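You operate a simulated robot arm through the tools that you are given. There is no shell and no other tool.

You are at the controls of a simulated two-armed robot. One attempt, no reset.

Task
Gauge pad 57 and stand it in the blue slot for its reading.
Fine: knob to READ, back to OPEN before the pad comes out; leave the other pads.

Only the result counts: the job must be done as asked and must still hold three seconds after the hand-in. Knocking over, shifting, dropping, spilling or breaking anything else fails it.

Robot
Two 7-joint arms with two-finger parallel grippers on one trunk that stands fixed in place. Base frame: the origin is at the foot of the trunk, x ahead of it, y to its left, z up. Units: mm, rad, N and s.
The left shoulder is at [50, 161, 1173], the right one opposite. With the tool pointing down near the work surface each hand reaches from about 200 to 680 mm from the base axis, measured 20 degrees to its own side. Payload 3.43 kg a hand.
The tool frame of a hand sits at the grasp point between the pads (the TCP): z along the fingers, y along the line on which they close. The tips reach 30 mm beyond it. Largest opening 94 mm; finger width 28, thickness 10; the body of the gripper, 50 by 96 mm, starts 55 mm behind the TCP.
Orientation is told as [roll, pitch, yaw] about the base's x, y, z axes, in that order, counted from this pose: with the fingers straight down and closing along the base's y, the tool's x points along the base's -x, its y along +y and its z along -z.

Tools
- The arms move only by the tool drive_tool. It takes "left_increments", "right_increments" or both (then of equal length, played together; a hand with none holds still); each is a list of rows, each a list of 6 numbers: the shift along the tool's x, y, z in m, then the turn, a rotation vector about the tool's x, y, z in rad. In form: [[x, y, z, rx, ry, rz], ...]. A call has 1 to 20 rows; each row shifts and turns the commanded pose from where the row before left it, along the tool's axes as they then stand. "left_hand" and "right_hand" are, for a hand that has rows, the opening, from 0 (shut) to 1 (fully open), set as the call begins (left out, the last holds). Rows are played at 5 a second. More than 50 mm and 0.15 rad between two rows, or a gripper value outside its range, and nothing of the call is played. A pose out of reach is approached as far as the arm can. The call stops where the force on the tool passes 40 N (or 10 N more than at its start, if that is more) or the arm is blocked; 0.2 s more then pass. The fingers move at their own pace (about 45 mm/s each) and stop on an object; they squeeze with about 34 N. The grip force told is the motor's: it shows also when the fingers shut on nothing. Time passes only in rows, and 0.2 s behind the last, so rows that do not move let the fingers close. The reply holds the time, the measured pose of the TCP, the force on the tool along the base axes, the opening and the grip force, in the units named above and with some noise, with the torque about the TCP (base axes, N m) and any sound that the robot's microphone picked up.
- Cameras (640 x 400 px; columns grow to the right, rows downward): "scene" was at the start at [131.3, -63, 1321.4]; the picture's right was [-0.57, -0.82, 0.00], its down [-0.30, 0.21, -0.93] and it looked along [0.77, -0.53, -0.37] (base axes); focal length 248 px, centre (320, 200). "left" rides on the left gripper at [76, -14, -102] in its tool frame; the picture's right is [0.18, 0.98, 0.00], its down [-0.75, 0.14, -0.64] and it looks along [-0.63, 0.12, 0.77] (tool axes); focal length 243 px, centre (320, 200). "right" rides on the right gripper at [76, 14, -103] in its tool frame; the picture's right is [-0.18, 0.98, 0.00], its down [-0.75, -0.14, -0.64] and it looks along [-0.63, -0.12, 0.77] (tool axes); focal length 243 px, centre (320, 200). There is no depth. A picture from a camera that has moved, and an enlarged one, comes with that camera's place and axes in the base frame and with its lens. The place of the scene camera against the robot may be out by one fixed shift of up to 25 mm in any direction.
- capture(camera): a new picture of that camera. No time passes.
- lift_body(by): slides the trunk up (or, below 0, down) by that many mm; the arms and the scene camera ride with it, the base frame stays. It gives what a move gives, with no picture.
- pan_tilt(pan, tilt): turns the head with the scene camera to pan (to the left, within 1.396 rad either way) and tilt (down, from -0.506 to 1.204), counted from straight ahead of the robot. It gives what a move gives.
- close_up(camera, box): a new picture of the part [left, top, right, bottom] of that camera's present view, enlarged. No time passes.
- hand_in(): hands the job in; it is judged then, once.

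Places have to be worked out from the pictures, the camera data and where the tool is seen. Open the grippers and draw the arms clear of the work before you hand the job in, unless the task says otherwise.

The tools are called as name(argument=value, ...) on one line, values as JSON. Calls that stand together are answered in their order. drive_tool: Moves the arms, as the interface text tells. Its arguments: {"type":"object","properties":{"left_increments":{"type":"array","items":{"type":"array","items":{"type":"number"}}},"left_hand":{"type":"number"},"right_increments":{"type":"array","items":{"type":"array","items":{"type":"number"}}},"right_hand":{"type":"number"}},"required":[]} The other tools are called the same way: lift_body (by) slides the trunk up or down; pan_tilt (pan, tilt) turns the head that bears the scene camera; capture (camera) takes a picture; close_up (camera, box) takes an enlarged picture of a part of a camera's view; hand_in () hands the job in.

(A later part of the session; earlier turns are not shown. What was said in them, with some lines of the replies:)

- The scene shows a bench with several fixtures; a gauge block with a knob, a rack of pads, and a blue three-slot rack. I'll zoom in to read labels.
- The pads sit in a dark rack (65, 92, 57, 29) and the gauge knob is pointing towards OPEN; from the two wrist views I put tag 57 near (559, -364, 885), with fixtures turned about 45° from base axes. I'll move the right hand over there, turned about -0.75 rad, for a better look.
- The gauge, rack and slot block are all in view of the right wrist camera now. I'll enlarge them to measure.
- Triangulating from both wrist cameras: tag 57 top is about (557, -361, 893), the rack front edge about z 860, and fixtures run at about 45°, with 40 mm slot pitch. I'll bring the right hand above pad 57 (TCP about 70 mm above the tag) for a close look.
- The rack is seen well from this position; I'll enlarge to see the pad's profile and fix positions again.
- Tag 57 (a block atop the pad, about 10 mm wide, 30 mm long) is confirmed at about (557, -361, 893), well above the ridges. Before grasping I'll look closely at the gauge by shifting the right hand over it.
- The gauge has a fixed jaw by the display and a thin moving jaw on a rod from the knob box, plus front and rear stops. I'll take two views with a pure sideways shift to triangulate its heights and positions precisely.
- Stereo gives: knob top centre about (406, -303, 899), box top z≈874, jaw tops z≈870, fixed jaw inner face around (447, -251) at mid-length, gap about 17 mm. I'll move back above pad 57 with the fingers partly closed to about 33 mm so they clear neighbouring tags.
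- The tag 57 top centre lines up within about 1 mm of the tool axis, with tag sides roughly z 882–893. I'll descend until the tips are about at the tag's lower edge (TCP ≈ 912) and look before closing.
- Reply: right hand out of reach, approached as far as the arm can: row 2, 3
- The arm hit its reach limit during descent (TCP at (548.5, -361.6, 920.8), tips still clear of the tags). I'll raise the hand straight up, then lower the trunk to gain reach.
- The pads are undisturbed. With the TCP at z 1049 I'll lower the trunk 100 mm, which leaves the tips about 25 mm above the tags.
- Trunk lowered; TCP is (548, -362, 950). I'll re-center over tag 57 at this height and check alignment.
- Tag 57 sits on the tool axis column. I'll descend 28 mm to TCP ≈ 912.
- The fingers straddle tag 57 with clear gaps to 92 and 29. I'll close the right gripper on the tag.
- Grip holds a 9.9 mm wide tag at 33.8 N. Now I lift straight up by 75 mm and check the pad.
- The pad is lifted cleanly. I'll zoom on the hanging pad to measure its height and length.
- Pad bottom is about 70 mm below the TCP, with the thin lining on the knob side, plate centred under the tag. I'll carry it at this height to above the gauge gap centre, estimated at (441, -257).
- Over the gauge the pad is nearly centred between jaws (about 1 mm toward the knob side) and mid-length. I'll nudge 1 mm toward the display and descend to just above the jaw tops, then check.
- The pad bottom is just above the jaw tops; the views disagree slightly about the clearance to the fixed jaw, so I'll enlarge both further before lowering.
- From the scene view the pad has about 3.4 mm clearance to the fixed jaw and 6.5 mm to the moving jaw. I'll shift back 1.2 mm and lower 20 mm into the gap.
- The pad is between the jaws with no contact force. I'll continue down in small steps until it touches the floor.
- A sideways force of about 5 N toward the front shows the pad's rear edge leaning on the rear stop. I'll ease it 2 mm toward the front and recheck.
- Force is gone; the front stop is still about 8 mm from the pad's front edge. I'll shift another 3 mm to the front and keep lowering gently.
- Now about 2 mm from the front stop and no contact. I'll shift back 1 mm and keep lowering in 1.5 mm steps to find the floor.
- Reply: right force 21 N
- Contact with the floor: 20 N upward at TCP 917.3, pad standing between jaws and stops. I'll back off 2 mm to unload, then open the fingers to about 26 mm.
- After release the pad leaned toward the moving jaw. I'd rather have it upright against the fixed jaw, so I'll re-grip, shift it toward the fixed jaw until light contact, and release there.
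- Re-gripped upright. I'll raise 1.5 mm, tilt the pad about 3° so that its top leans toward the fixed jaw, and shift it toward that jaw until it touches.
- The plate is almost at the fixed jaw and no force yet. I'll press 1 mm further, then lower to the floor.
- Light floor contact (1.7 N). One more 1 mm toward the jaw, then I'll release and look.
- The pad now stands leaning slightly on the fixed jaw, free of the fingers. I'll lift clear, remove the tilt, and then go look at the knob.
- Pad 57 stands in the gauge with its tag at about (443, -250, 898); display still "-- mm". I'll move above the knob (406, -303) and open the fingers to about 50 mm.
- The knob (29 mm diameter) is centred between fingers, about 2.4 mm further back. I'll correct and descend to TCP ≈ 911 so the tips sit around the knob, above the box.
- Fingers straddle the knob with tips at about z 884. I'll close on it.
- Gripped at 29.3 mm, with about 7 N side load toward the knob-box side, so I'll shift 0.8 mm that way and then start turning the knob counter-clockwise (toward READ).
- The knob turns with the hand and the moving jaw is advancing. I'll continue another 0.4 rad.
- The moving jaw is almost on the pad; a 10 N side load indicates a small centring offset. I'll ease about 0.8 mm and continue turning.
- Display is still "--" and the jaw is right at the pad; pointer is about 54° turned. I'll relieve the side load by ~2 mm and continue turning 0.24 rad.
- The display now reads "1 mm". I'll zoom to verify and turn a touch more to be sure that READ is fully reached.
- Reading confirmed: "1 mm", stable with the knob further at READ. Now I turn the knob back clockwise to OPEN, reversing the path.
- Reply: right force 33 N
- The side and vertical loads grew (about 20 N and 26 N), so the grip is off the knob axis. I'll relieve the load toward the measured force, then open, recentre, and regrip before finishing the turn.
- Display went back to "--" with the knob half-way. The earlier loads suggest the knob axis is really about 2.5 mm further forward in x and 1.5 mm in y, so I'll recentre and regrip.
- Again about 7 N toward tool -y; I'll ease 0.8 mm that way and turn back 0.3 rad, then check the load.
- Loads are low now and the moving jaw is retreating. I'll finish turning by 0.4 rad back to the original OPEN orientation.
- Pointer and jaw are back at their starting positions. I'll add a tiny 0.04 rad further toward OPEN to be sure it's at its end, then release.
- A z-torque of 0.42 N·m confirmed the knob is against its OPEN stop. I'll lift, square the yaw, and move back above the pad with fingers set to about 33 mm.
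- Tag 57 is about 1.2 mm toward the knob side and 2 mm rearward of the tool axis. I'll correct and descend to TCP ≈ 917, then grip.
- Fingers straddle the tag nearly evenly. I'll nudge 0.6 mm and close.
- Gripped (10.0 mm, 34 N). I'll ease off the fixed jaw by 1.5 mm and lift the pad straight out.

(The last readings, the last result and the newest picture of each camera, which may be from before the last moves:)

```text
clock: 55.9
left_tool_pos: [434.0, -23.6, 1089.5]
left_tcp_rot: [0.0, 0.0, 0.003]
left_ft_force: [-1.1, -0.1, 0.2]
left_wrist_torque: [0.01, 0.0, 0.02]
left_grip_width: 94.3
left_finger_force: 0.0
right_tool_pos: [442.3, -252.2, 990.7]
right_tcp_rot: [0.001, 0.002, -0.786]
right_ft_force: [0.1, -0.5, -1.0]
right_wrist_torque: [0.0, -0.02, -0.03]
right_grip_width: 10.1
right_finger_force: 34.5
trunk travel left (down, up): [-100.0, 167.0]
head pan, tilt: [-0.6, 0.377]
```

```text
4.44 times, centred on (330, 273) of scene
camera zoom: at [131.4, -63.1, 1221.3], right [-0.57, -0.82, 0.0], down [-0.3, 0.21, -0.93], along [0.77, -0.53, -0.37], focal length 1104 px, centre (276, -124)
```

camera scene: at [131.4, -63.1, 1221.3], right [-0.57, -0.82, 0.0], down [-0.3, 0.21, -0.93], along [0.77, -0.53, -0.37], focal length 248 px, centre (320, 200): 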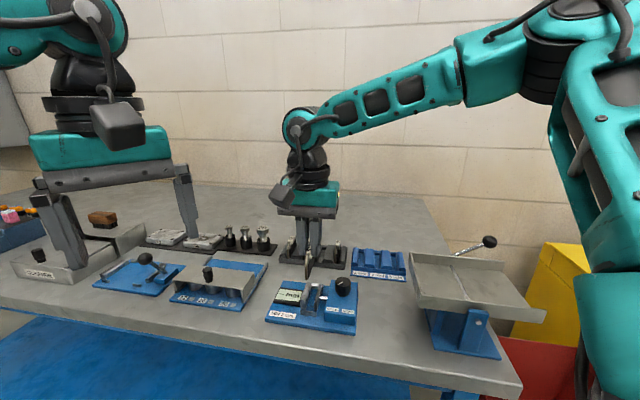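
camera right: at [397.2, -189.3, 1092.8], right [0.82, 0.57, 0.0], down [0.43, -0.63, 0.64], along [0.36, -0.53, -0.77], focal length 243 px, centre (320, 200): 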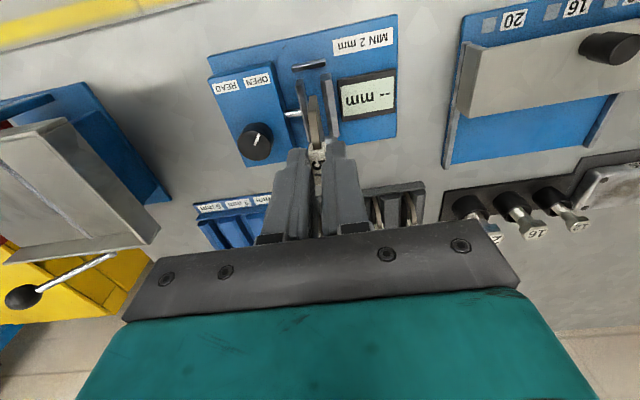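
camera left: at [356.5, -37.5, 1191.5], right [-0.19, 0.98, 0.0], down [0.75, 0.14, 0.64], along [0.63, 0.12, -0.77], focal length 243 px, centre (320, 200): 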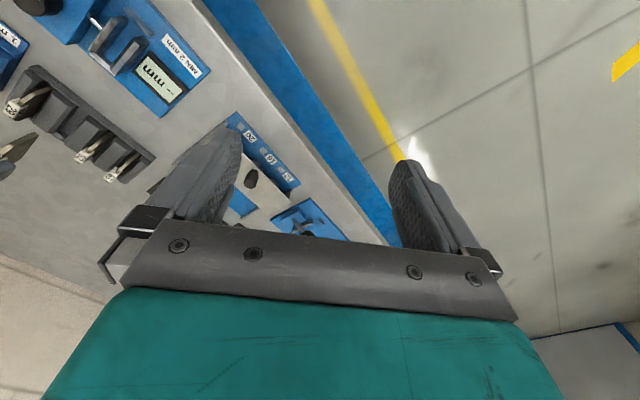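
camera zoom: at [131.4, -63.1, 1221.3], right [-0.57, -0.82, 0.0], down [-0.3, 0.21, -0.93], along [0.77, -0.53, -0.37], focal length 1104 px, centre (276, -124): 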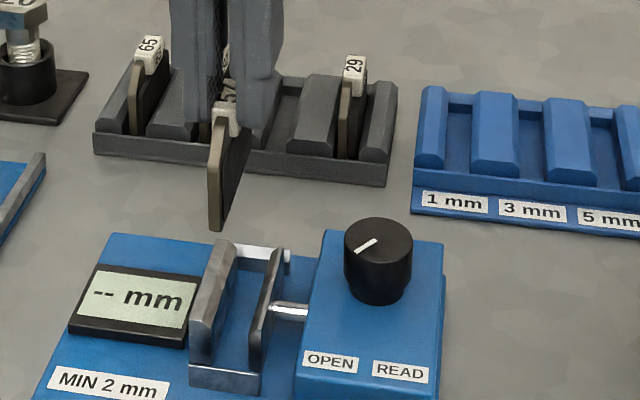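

The pad is out with the knob at OPEN. The "1 mm" slot is the one nearest the rack; I estimate its centre so TCP ≈ (482, -434). I'll carry the pad there at this height.

drive_tool(right_increments=[[-0.0313, -0.0201, 0, 0, 0, 0], [-0.0313, -0.0201, 0, 0, 0, 0], [-0.0313, -0.0201, 0, 0, 0, 0], [-0.0313, -0.0201, 0, 0, 0, 0], [-0.0313, -0.0201, 0, 0, 0, 0], [0, 0, 0, 0, 0, 0]])

capture(camera="right")

close_up(camera="right", box=[220, 60, 420, 190])

close_up(camera="scene", box=[310, 198, 430, 288])

```text
clock: 57.3
left_tool_pos: [433.9, -23.6, 1089.0]
left_tcp_rot: [0.002, 0.0, 0.003]
left_ft_force: [-0.1, 0.3, 0.1]
left_wrist_torque: [0.02, -0.02, -0.01]
left_grip_width: 94.0
left_finger_force: 0.1
right_tool_pos: [483.8, -435.2, 989.8]
right_tcp_rot: [0.003, 0.003, -0.786]
right_ft_force: [0.5, -0.2, -1.9]
right_wrist_torque: [0.01, 0.01, 0.01]
right_grip_width: 10.1
right_finger_force: 34.0
trunk travel left (down, up): [-100.0, 167.0]
head pan, tilt: [-0.6, 0.377]
```

```text
taken
camera right: at [437.9, -370.6, 1092.1], right [0.82, 0.57, 0.0], down [0.43, -0.63, 0.64], along [0.36, -0.53, -0.77], focal length 243 px, centre (320, 200)
```

right: 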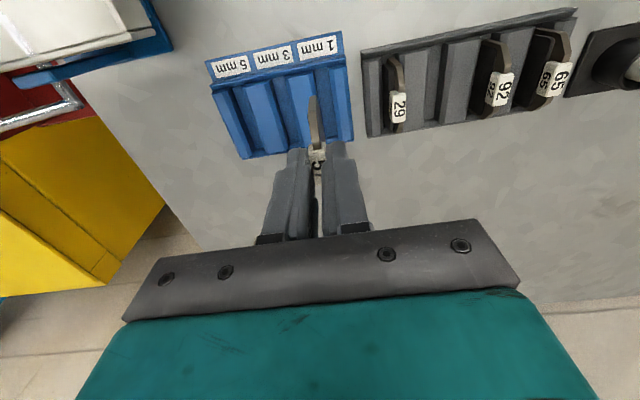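

```text
3.08 times, centred on (320, 125) of right
camera zoom: at [437.9, -370.6, 1092.1], right [0.82, 0.57, 0.0], down [0.43, -0.63, 0.64], along [0.36, -0.53, -0.77], focal length 746 px, centre (320, 431)
```

zoom: 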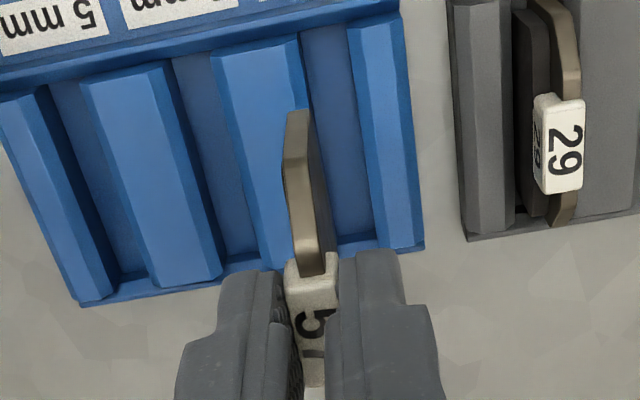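

```text
4.44 times, centred on (370, 243) of scene
camera zoom: at [131.4, -63.1, 1221.4], right [-0.57, -0.82, 0.0], down [-0.3, 0.21, -0.93], along [0.77, -0.53, -0.37], focal length 1104 px, centre (98, 9)
```

zoom: 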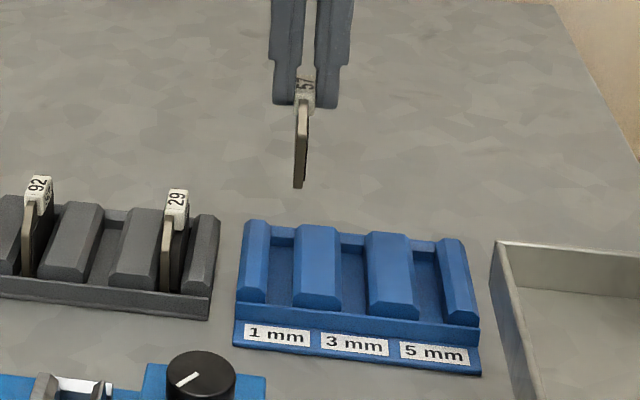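

The pad needs about 5 mm toward +u to be over the "1 mm" slot, and 3 mm rearward to match how it sat in the rack. I'll apply that and descend 25 mm for a closer check.

drive_tool(right_increments=[[-0.003, 0.0052, 0, 0, 0, 0], [0, 0, 0.015, 0, 0, 0], [0, 0, 0.01, 0, 0, 0], [0, 0, 0, 0, 0, 0]])

close_up(camera="right", box=[240, 60, 400, 180])

close_up(camera="scene", box=[330, 208, 430, 288])

capture(camera="left")

```text
clock: 58.3
left_tool_pos: [432.8, -23.7, 1090.1]
left_tcp_rot: [0.001, 0.001, 0.001]
left_ft_force: [-0.8, 0.4, 0.3]
left_wrist_torque: [0.01, -0.01, 0.01]
left_grip_width: 94.1
left_finger_force: 0.0
right_tool_pos: [489.3, -432.6, 964.7]
right_tcp_rot: [0.001, 0.002, -0.785]
right_ft_force: [0.0, -0.1, -1.1]
right_wrist_torque: [0.0, 0.01, 0.01]
right_grip_width: 10.4
right_finger_force: 34.3
trunk travel left (down, up): [-100.0, 167.0]
head pan, tilt: [-0.6, 0.377]
```

```text
3.33 times, centred on (320, 120) of right
camera zoom: at [444.3, -368.2, 1067.2], right [0.82, 0.57, 0.0], down [0.43, -0.63, 0.64], along [0.36, -0.53, -0.77], focal length 809 px, centre (320, 467)
```

zoom: 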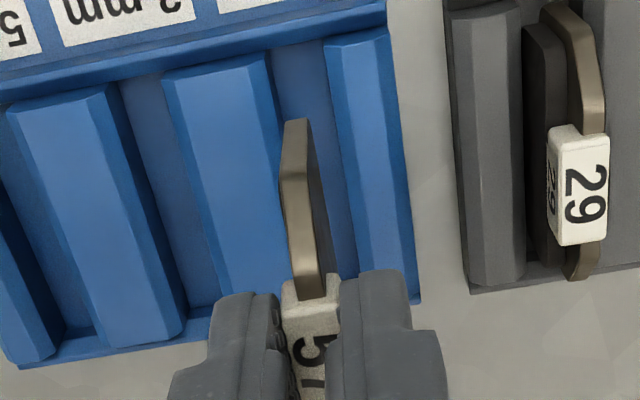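

```text
5.00 times, centred on (380, 248) of scene
camera zoom: at [131.4, -63.1, 1221.4], right [-0.57, -0.82, 0.0], down [-0.3, 0.21, -0.93], along [0.77, -0.53, -0.37], focal length 1242 px, centre (20, -40)
```

zoom: 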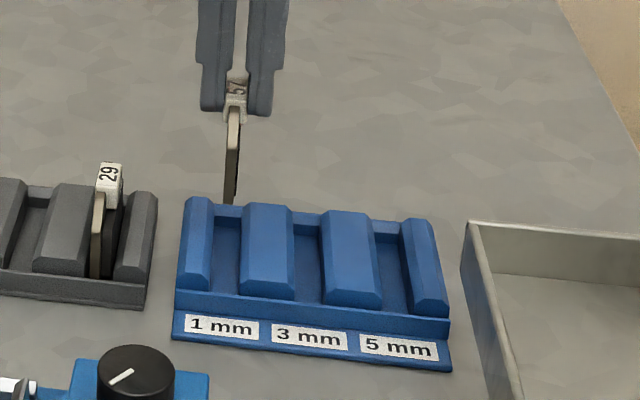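

```text
taken
camera left: at [356.5, -37.4, 1191.6], right [-0.19, 0.98, 0.0], down [0.75, 0.14, 0.64], along [0.63, 0.12, -0.77], focal length 243 px, centre (320, 200)
```

left: 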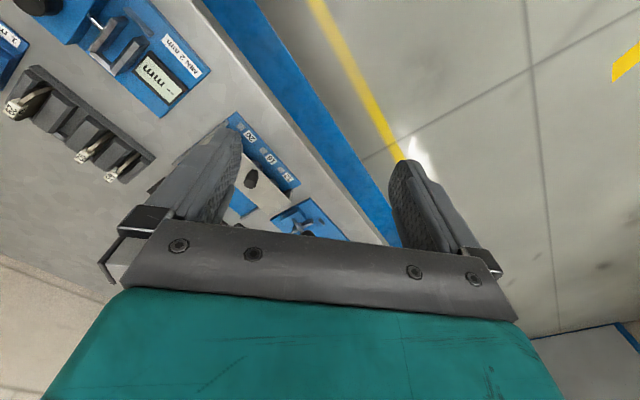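

The pad bottom is about 35 mm above the ridges. I'll zoom in to check lateral centring in the slot.

close_up(camera="right", box=[285, 65, 365, 155])

close_up(camera="scene", box=[360, 225, 408, 285])

```text
4.44 times, centred on (325, 110) of right
camera zoom: at [444.3, -368.2, 1067.2], right [0.82, 0.57, 0.0], down [0.43, -0.63, 0.64], along [0.36, -0.53, -0.77], focal length 1078 px, centre (298, 600)
```

zoom: 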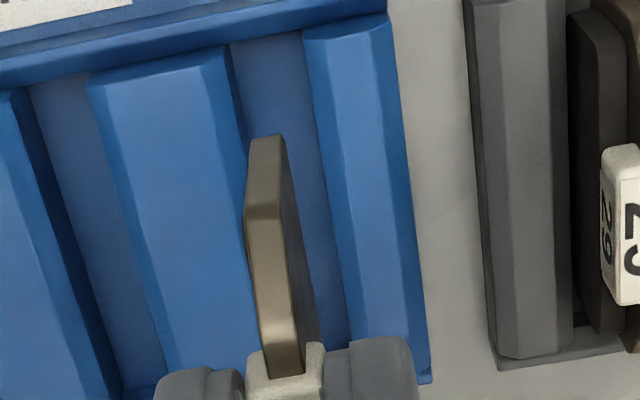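

```text
6.67 times, centred on (384, 255) of scene
camera zoom: at [131.4, -63.1, 1221.4], right [-0.57, -0.82, 0.0], down [-0.3, 0.21, -0.93], along [0.77, -0.53, -0.37], focal length 1656 px, centre (-107, -167)
```

zoom: 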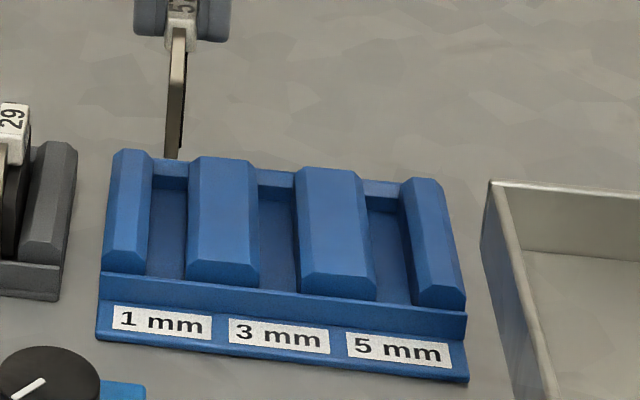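

The slot is about 13 mm wide and its centre is ~1 mm toward -u from the pad. I'll correct 1 mm and lower to just above/into the ridges, watching force.

drive_tool(right_increments=[[0, -0.001, 0.005, 0, 0, 0], [0, 0, 0.01, 0, 0, 0], [0, 0, 0.01, 0, 0, 0], [0, 0, 0.005, 0, 0, 0], [0, 0, 0, 0, 0, 0]])

close_up(camera="right", box=[285, 65, 365, 155])

close_up(camera="scene", box=[350, 225, 406, 285])

```text
clock: 59.5
left_tool_pos: [433.9, -23.3, 1088.2]
left_tcp_rot: [0.0, 0.0, 0.002]
left_ft_force: [0.5, 0.1, 0.6]
left_wrist_torque: [0.04, 0.0, -0.02]
left_grip_width: 94.0
left_finger_force: 0.1
right_tool_pos: [488.0, -435.0, 935.4]
right_tcp_rot: [0.003, 0.002, -0.782]
right_ft_force: [0.1, 0.4, -0.3]
right_wrist_torque: [0.01, 0.03, -0.01]
right_grip_width: 9.9
right_finger_force: 34.5
trunk travel left (down, up): [-100.0, 167.0]
head pan, tilt: [-0.6, 0.377]
```

```text
4.44 times, centred on (325, 110) of right
camera zoom: at [443.0, -370.5, 1037.8], right [0.82, 0.57, 0.0], down [0.43, -0.63, 0.64], along [0.36, -0.53, -0.77], focal length 1078 px, centre (298, 600)
```

zoom: 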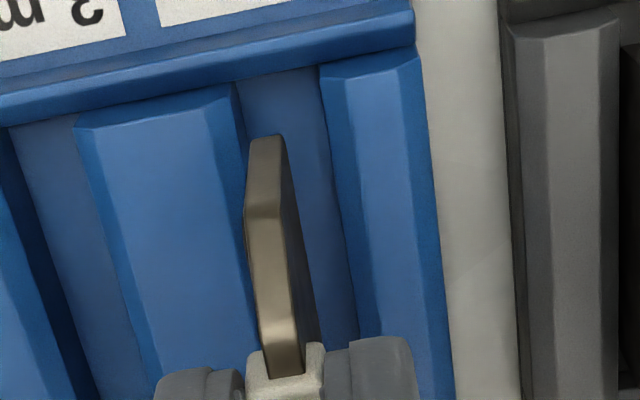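

```text
6.67 times, centred on (378, 255) of scene
camera zoom: at [131.4, -63.1, 1221.3], right [-0.57, -0.82, 0.0], down [-0.3, 0.21, -0.93], along [0.77, -0.53, -0.37], focal length 1656 px, centre (-67, -167)
```

zoom: 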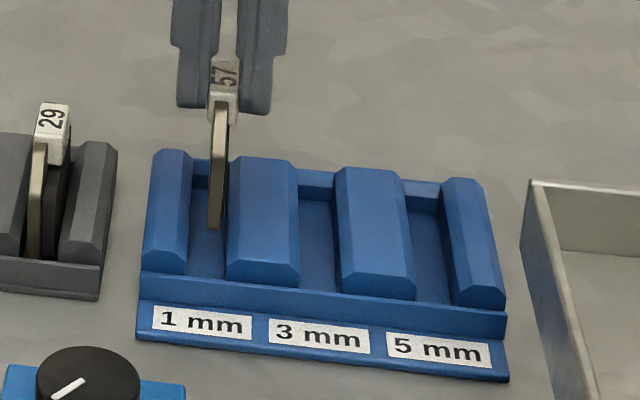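

The pad is entering the 1 mm slot without contact. I'll shift 0.7 mm back toward +u and lower another 14 mm in steps.

drive_tool(right_increments=[[0, 0.0007, 0, 0, 0, 0], [0, 0, 0.006, 0, 0, 0], [0, 0, 0.005, 0, 0, 0], [0, 0, 0.003, 0, 0, 0], [0, 0, 0, 0, 0, 0]])

close_up(camera="right", box=[285, 65, 365, 155])

close_up(camera="scene", box=[350, 225, 406, 285])

```text
clock: 60.7
left_tool_pos: [432.8, -23.1, 1088.5]
left_tcp_rot: [0.0, 0.001, 0.002]
left_ft_force: [-0.6, 0.0, -0.2]
left_wrist_torque: [-0.02, -0.02, 0.02]
left_grip_width: 94.2
left_finger_force: 0.0
right_tool_pos: [487.7, -434.5, 921.7]
right_tcp_rot: [0.002, 0.001, -0.787]
right_ft_force: [-0.6, 0.1, -0.9]
right_wrist_torque: [0.03, 0.0, -0.01]
right_grip_width: 9.9
right_finger_force: 33.7
trunk travel left (down, up): [-100.0, 167.0]
head pan, tilt: [-0.6, 0.377]
```

```text
4.44 times, centred on (325, 110) of right
camera zoom: at [442.7, -369.8, 1023.6], right [0.82, 0.57, 0.0], down [0.43, -0.63, 0.64], along [0.36, -0.53, -0.77], focal length 1078 px, centre (298, 600)
```

zoom: 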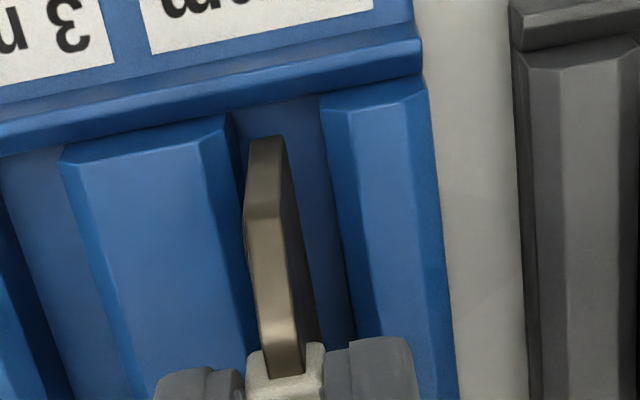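

```text
6.67 times, centred on (378, 255) of scene
camera zoom: at [131.4, -63.1, 1221.3], right [-0.57, -0.82, 0.0], down [-0.3, 0.21, -0.93], along [0.77, -0.53, -0.37], focal length 1656 px, centre (-67, -167)
```

zoom: 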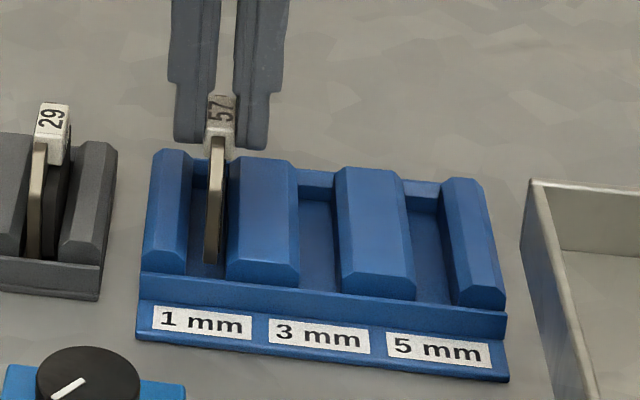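

The pad is well inside the slot, no contact force. Continuing down gently to the floor.

drive_tool(right_increments=[[0, 0, 0.003, 0, 0, 0], [0, 0, 0.003, 0, 0, 0], [0, 0, 0.002, 0, 0, 0], [0, 0, 0, 0, 0, 0]])

close_up(camera="scene", box=[350, 225, 406, 285])

```text
clock: 61.7
left_tool_pos: [433.5, -23.4, 1089.0]
left_tcp_rot: [-0.001, 0.001, 0.001]
left_ft_force: [-0.5, 0.3, 0.2]
left_wrist_torque: [0.0, 0.04, 0.03]
left_grip_width: 94.0
left_finger_force: 0.0
right_tool_pos: [487.3, -434.1, 912.8]
right_tcp_rot: [0.002, 0.001, -0.785]
right_ft_force: [-0.5, -0.3, -1.3]
right_wrist_torque: [0.02, 0.01, 0.03]
right_grip_width: 9.8
right_finger_force: 33.8
trunk travel left (down, up): [-100.0, 167.0]
head pan, tilt: [-0.6, 0.377]
```

```text
6.67 times, centred on (378, 255) of scene
camera zoom: at [131.4, -63.1, 1221.3], right [-0.57, -0.82, 0.0], down [-0.3, 0.21, -0.93], along [0.77, -0.53, -0.37], focal length 1656 px, centre (-67, -167)
```

zoom: 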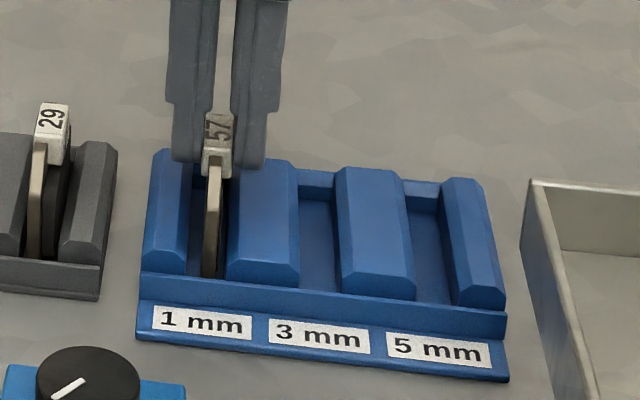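

No contact yet at 912.8; just a couple of millimetres left. Lowering in 1 mm steps.

drive_tool(right_increments=[[0, 0, 0.001, 0, 0, 0], [0, 0, 0.001, 0, 0, 0], [0, 0, 0, 0, 0, 0]])

```text
clock: 62.5
left_tool_pos: [432.6, -23.5, 1089.1]
left_tcp_rot: [0.0, -0.001, 0.001]
left_ft_force: [-0.6, 0.4, -0.5]
left_wrist_torque: [-0.03, 0.01, 0.02]
left_grip_width: 93.9
left_finger_force: 0.1
right_tool_pos: [487.3, -433.9, 910.4]
right_tcp_rot: [0.003, 0.001, -0.785]
right_ft_force: [0.1, -0.1, -1.8]
right_wrist_torque: [0.01, 0.02, -0.01]
right_grip_width: 10.2
right_finger_force: 33.6
trunk travel left (down, up): [-100.0, 167.0]
head pan, tilt: [-0.6, 0.377]
```

Still free at 910.4; two more 1 mm steps.

drive_tool(right_increments=[[0, 0, 0.001, 0, 0, 0], [0, 0, 0.001, 0, 0, 0], [0, 0, 0, 0, 0, 0]])

close_up(camera="scene", box=[350, 225, 406, 285])

close_up(camera="right", box=[265, 75, 385, 195])

```text
clock: 63.3
left_tool_pos: [433.1, -23.3, 1090.7]
left_tcp_rot: [-0.001, -0.001, 0.001]
left_ft_force: [-0.1, -0.2, 0.3]
left_wrist_torque: [-0.01, 0.01, 0.01]
left_grip_width: 94.2
left_finger_force: 0.1
right_tool_pos: [487.5, -432.6, 910.6]
right_tcp_rot: [0.003, -0.002, -0.785]
right_ft_force: [-0.2, -0.8, 11.5]
right_wrist_torque: [0.13, 0.24, 0.04]
right_grip_width: 10.3
right_finger_force: 34.3
trunk travel left (down, up): [-100.0, 167.0]
head pan, tilt: [-0.6, 0.377]
```

```text
6.67 times, centred on (378, 255) of scene
camera zoom: at [130.5, -62.4, 1221.7], right [-0.57, -0.82, 0.0], down [-0.3, 0.21, -0.93], along [0.77, -0.53, -0.37], focal length 1656 px, centre (-67, -167)
```

zoom: 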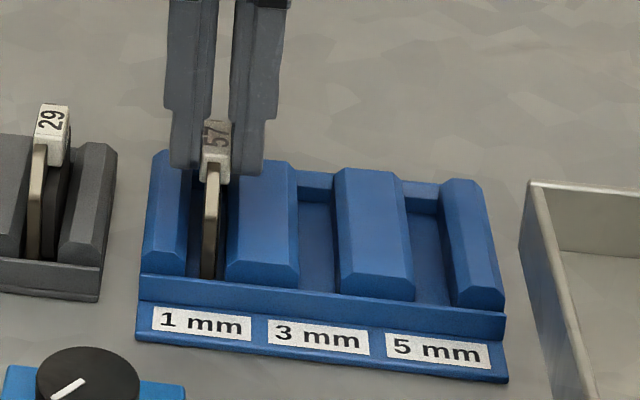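

```text
3.33 times, centred on (325, 135) of right
camera zoom: at [442.7, -369.2, 1013.0], right [0.82, 0.57, 0.0], down [0.43, -0.63, 0.64], along [0.37, -0.53, -0.77], focal length 809 px, centre (303, 417)
```

zoom: 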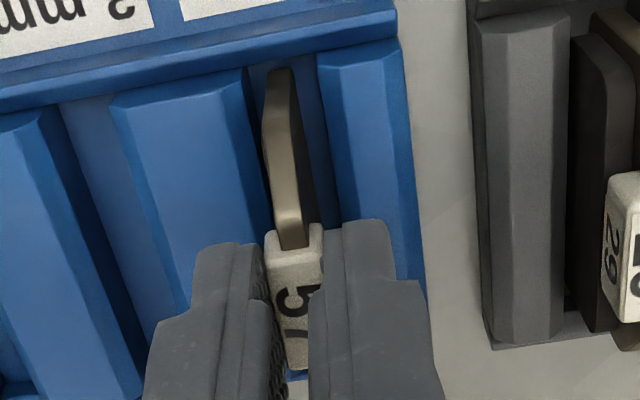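

Floor contact (11.5 N) at TCP 910.6 — same seating height as in the rack. I'll unload 1.5 mm and open the fingers in small steps so that the pad stays upright.

drive_tool(right_increments=[[0, 0, -0.0008, 0, 0, 0], [0, 0, -0.0008, 0, 0, 0], [0, 0, 0, 0, 0, 0]])

drive_tool(right_increments=[[0, 0, 0, 0, 0, 0], [0, 0, 0, 0, 0, 0], [0, 0, 0, 0, 0, 0]], right_hand=0.125)

close_up(camera="scene", box=[350, 225, 406, 285])

close_up(camera="right", box=[265, 75, 385, 195])

```text
clock: 64.1
left_tool_pos: [432.3, -21.7, 1089.2]
left_tcp_rot: [-0.001, 0.0, 0.002]
left_ft_force: [0.4, 0.6, -0.4]
left_wrist_torque: [0.01, -0.01, 0.01]
left_grip_width: 94.0
left_finger_force: 0.0
right_tool_pos: [487.1, -432.7, 910.8]
right_tcp_rot: [0.001, 0.0, -0.785]
right_ft_force: [3.3, -2.2, 8.5]
right_wrist_torque: [-0.05, -0.11, -0.03]
right_grip_width: 9.9
right_finger_force: 34.0
trunk travel left (down, up): [-100.0, 167.0]
head pan, tilt: [-0.6, 0.377]
```

```text
clock: 64.9
left_tool_pos: [433.9, -22.1, 1087.5]
left_tcp_rot: [-0.001, 0.001, 0.001]
left_ft_force: [-0.1, 0.1, -0.7]
left_wrist_torque: [-0.03, 0.02, -0.05]
left_grip_width: 94.2
left_finger_force: 0.1
right_tool_pos: [487.9, -433.6, 910.3]
right_tcp_rot: [0.001, 0.002, -0.786]
right_ft_force: [-0.1, -0.4, -0.5]
right_wrist_torque: [-0.04, -0.03, 0.02]
right_grip_width: 11.7
right_finger_force: 0.1
trunk travel left (down, up): [-100.0, 167.0]
head pan, tilt: [-0.6, 0.377]
```

```text
6.67 times, centred on (378, 255) of scene
camera zoom: at [131.3, -63.0, 1221.3], right [-0.57, -0.82, 0.0], down [-0.3, 0.21, -0.93], along [0.77, -0.53, -0.37], focal length 1656 px, centre (-67, -167)
```

zoom: 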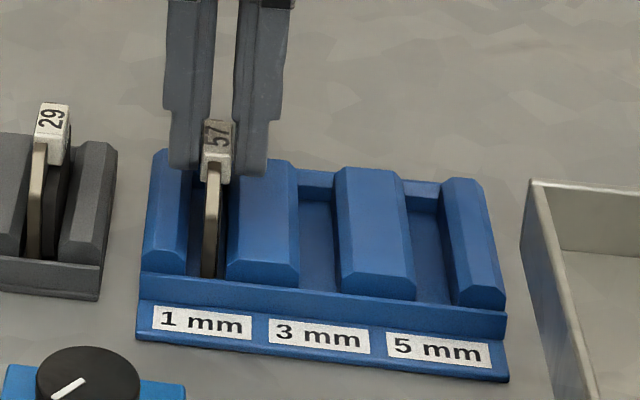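

```text
3.33 times, centred on (325, 135) of right
camera zoom: at [442.8, -369.5, 1012.6], right [0.82, 0.57, 0.0], down [0.43, -0.63, 0.64], along [0.36, -0.53, -0.77], focal length 809 px, centre (303, 417)
```

zoom: 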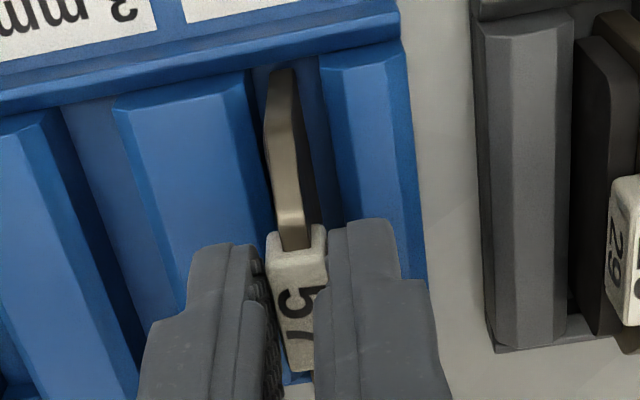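

Released with ~1.7 mm free play and the pad upright. Opening further in steps.

drive_tool(right_increments=[[0, 0, 0, 0, 0, 0], [0, 0, 0, 0, 0, 0]], right_hand=0.16)

drive_tool(right_increments=[[0, 0, 0, 0, 0, 0], [0, 0, 0, 0, 0, 0]], right_hand=0.22)

close_up(camera="scene", box=[350, 225, 406, 285])

close_up(camera="right", box=[265, 75, 385, 195])

```text
clock: 65.5
left_tool_pos: [433.1, -24.1, 1088.8]
left_tcp_rot: [0.001, 0.0, 0.001]
left_ft_force: [0.0, 0.2, 0.3]
left_wrist_torque: [0.01, -0.02, 0.0]
left_grip_width: 93.7
left_finger_force: 0.0
right_tool_pos: [488.1, -432.5, 910.3]
right_tcp_rot: [0.003, 0.002, -0.786]
right_ft_force: [0.0, -0.5, 0.5]
right_wrist_torque: [0.0, -0.02, -0.01]
right_grip_width: 14.9
right_finger_force: 0.0
trunk travel left (down, up): [-100.0, 167.0]
head pan, tilt: [-0.6, 0.377]
```

```text
clock: 66.1
left_tool_pos: [433.4, -24.2, 1088.5]
left_tcp_rot: [0.0, -0.001, 0.001]
left_ft_force: [-0.1, -0.5, 0.4]
left_wrist_torque: [0.0, -0.03, 0.0]
left_grip_width: 94.1
left_finger_force: 0.2
right_tool_pos: [488.4, -432.7, 909.6]
right_tcp_rot: [0.002, 0.001, -0.786]
right_ft_force: [-0.7, -0.7, 0.7]
right_wrist_torque: [-0.03, 0.06, 0.02]
right_grip_width: 20.6
right_finger_force: 0.1
trunk travel left (down, up): [-100.0, 167.0]
head pan, tilt: [-0.6, 0.377]
```

```text
6.67 times, centred on (378, 255) of scene
camera zoom: at [131.3, -63.0, 1221.4], right [-0.57, -0.82, 0.0], down [-0.3, 0.21, -0.93], along [0.77, -0.53, -0.37], focal length 1656 px, centre (-67, -167)
```

zoom: 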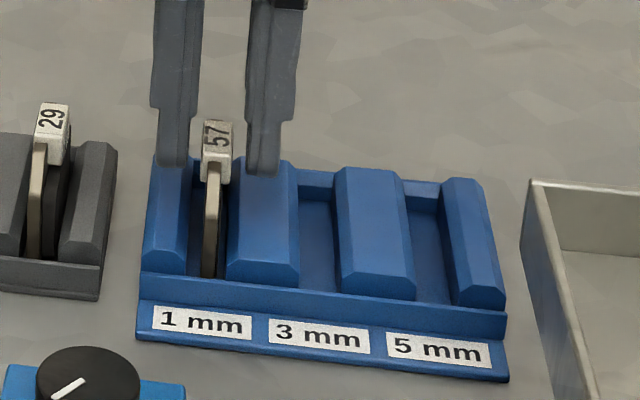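

```text
3.33 times, centred on (325, 135) of right
camera zoom: at [442.9, -369.4, 1012.7], right [0.82, 0.57, 0.0], down [0.43, -0.63, 0.64], along [0.36, -0.53, -0.77], focal length 809 px, centre (303, 417)
```

zoom: 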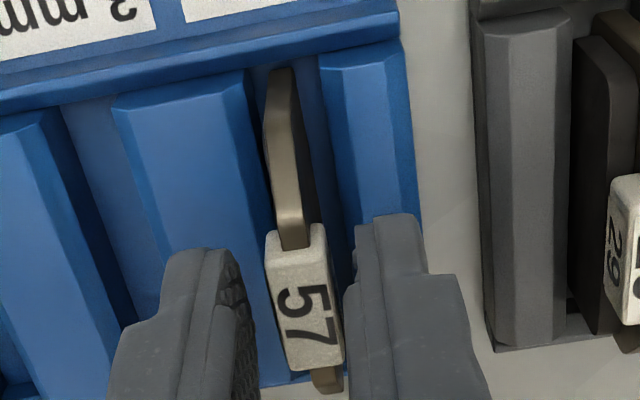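

The pad stands upright and free in the 1 mm slot. I'll open a bit more and lift the hand straight up.

drive_tool(right_increments=[[0, 0, 0, 0, 0, 0], [0, 0, -0.002, 0, 0, 0], [0, 0, -0.008, 0, 0, 0], [0, 0, -0.015, 0, 0, 0], [0, 0, -0.025, 0, 0, 0], [0, 0, -0.03, 0, 0, 0], [0, 0, 0, 0, 0, 0]], right_hand=0.35)

close_up(camera="scene", box=[280, 215, 430, 310])

close_up(camera="right", box=[200, 60, 440, 210])

```text
clock: 67.7
left_tool_pos: [433.3, -22.4, 1087.4]
left_tcp_rot: [0.001, 0.001, 0.002]
left_ft_force: [-0.4, 0.0, 0.7]
left_wrist_torque: [-0.04, 0.02, -0.01]
left_grip_width: 94.0
left_finger_force: 0.1
right_tool_pos: [487.0, -433.5, 991.3]
right_tcp_rot: [0.002, 0.002, -0.786]
right_ft_force: [0.6, 0.4, 0.5]
right_wrist_torque: [0.02, 0.02, 0.0]
right_grip_width: 32.8
right_finger_force: 0.2
trunk travel left (down, up): [-100.0, 167.0]
head pan, tilt: [-0.6, 0.377]
```

```text
4.21 times, centred on (355, 262) of scene
camera zoom: at [131.3, -63.0, 1221.3], right [-0.57, -0.82, 0.0], down [-0.3, 0.21, -0.93], along [0.77, -0.53, -0.37], focal length 1046 px, centre (173, -63)
```

zoom: 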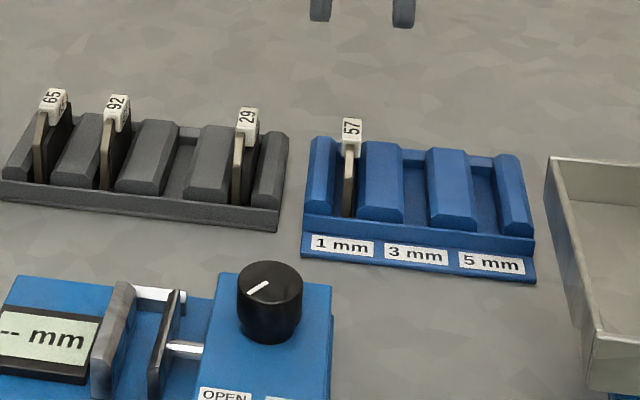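

```text
2.67 times, centred on (320, 135) of right
camera zoom: at [442.5, -369.6, 1093.2], right [0.82, 0.57, 0.0], down [0.43, -0.63, 0.64], along [0.36, -0.53, -0.77], focal length 647 px, centre (320, 373)
```

zoom: 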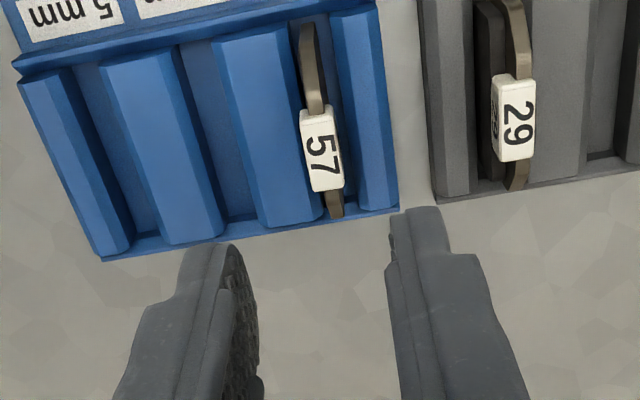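

Pad 57 stands upright in the "1 mm" slot, the other pads are untouched and the knob is at OPEN. I'll raise and retract the right hand, opening it fully.

drive_tool(right_increments=[[0, 0, -0.03, 0, 0, 0], [0, 0, -0.03, 0, 0, 0], [0, 0, -0.03, 0, 0, 0], [0, 0, -0.03, 0, 0, 0], [0.0396, -0.0113, 0, 0, 0, 0], [0.0396, -0.0113, 0, 0, 0, 0], [0.0396, -0.0113, 0, 0, 0, 0], [0.0396, -0.0113, 0, 0, 0, 0], [0, 0, 0, 0, 0, 0]], right_hand=1)

lift_body(by=100)

capture(camera="scene")

close_up(camera="scene", box=[260, 255, 420, 365])

```text
clock: 69.7
left_tool_pos: [432.6, -23.0, 1089.2]
left_tcp_rot: [0.002, 0.0, 0.001]
left_ft_force: [0.7, 0.2, -0.4]
left_wrist_torque: [0.0, 0.01, -0.01]
left_grip_width: 94.1
left_finger_force: 0.1
right_tool_pos: [343.3, -354.2, 1108.6]
right_tcp_rot: [0.004, 0.0, -0.784]
right_ft_force: [-0.6, 0.2, 0.2]
right_wrist_torque: [-0.04, 0.0, 0.01]
right_grip_width: 93.8
right_finger_force: 0.1
trunk travel left (down, up): [-100.0, 167.0]
head pan, tilt: [-0.6, 0.377]
```

```text
clock: 71.1
left_tool_pos: [434.1, -23.2, 1188.6]
left_tcp_rot: [-0.002, 0.0, 0.002]
left_ft_force: [-0.8, -0.2, -0.2]
left_wrist_torque: [0.01, -0.01, -0.03]
left_grip_width: 94.2
left_finger_force: 0.0
right_tool_pos: [344.0, -354.4, 1208.4]
right_tcp_rot: [0.001, 0.004, -0.787]
right_ft_force: [0.4, 0.4, -0.6]
right_wrist_torque: [0.01, -0.01, 0.0]
right_grip_width: 94.1
right_finger_force: 0.2
trunk travel left (down, up): [-200.0, 67.0]
head pan, tilt: [-0.6, 0.377]
```

```text
taken
camera scene: at [131.5, -63.1, 1321.3], right [-0.57, -0.82, 0.0], down [-0.3, 0.21, -0.93], along [0.77, -0.53, -0.37], focal length 248 px, centre (320, 200)
```

scene: 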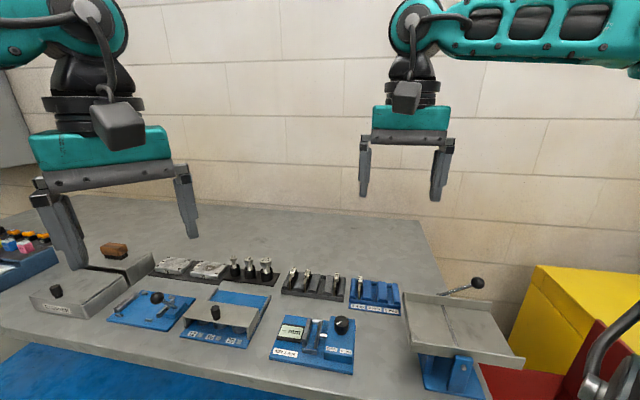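

```text
3.64 times, centred on (340, 310) of scene
camera zoom: at [131.5, -63.1, 1321.3], right [-0.57, -0.82, 0.0], down [-0.3, 0.21, -0.93], along [0.77, -0.53, -0.37], focal length 903 px, centre (247, -200)
```

zoom: 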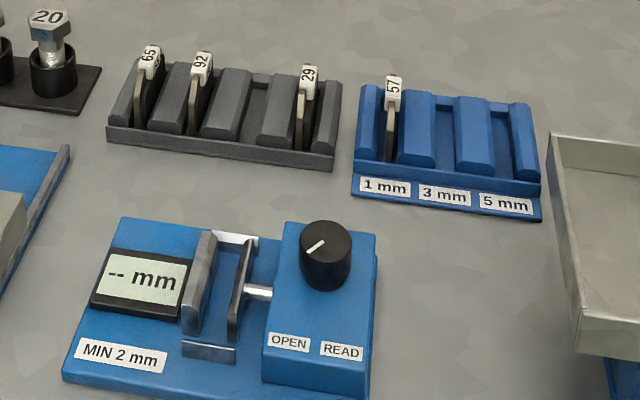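

Final view: pad 57 stands in the "1 mm" blue slot matching its reading, 65/92/29 remain in the rack, knob at OPEN, both grippers open and arms clear. Handing in.

hand_in()

```text
The job is handed in.
```

Pad 57 read **1 mm** on the gauge, and it now stands upright in the blue slot marked "1 mm". I handed the job in, but no result has come back.

- **Knob:** I turned it to READ for the measurement. I turned it back until it hit the OPEN stop before lifting the pad out.
- **Other pads:** 65, 92 and 29 are still in the rack where they started, and nothing else on the bench looked shifted in the last picture.
- **Arms:** both grippers are open and both arms are clear of the work.

While gauging, the pad first leaned against the moving jaw, so I re-gripped it and stood it against the fixed jaw before taking the reading. I also had to re-grip the knob partway back to OPEN because the grip was slightly off centre.

The gauge is labelled "MIN 2 mm", so this pad reads below that mark. You asked for the slot matching its reading, so I put it in "1 mm".
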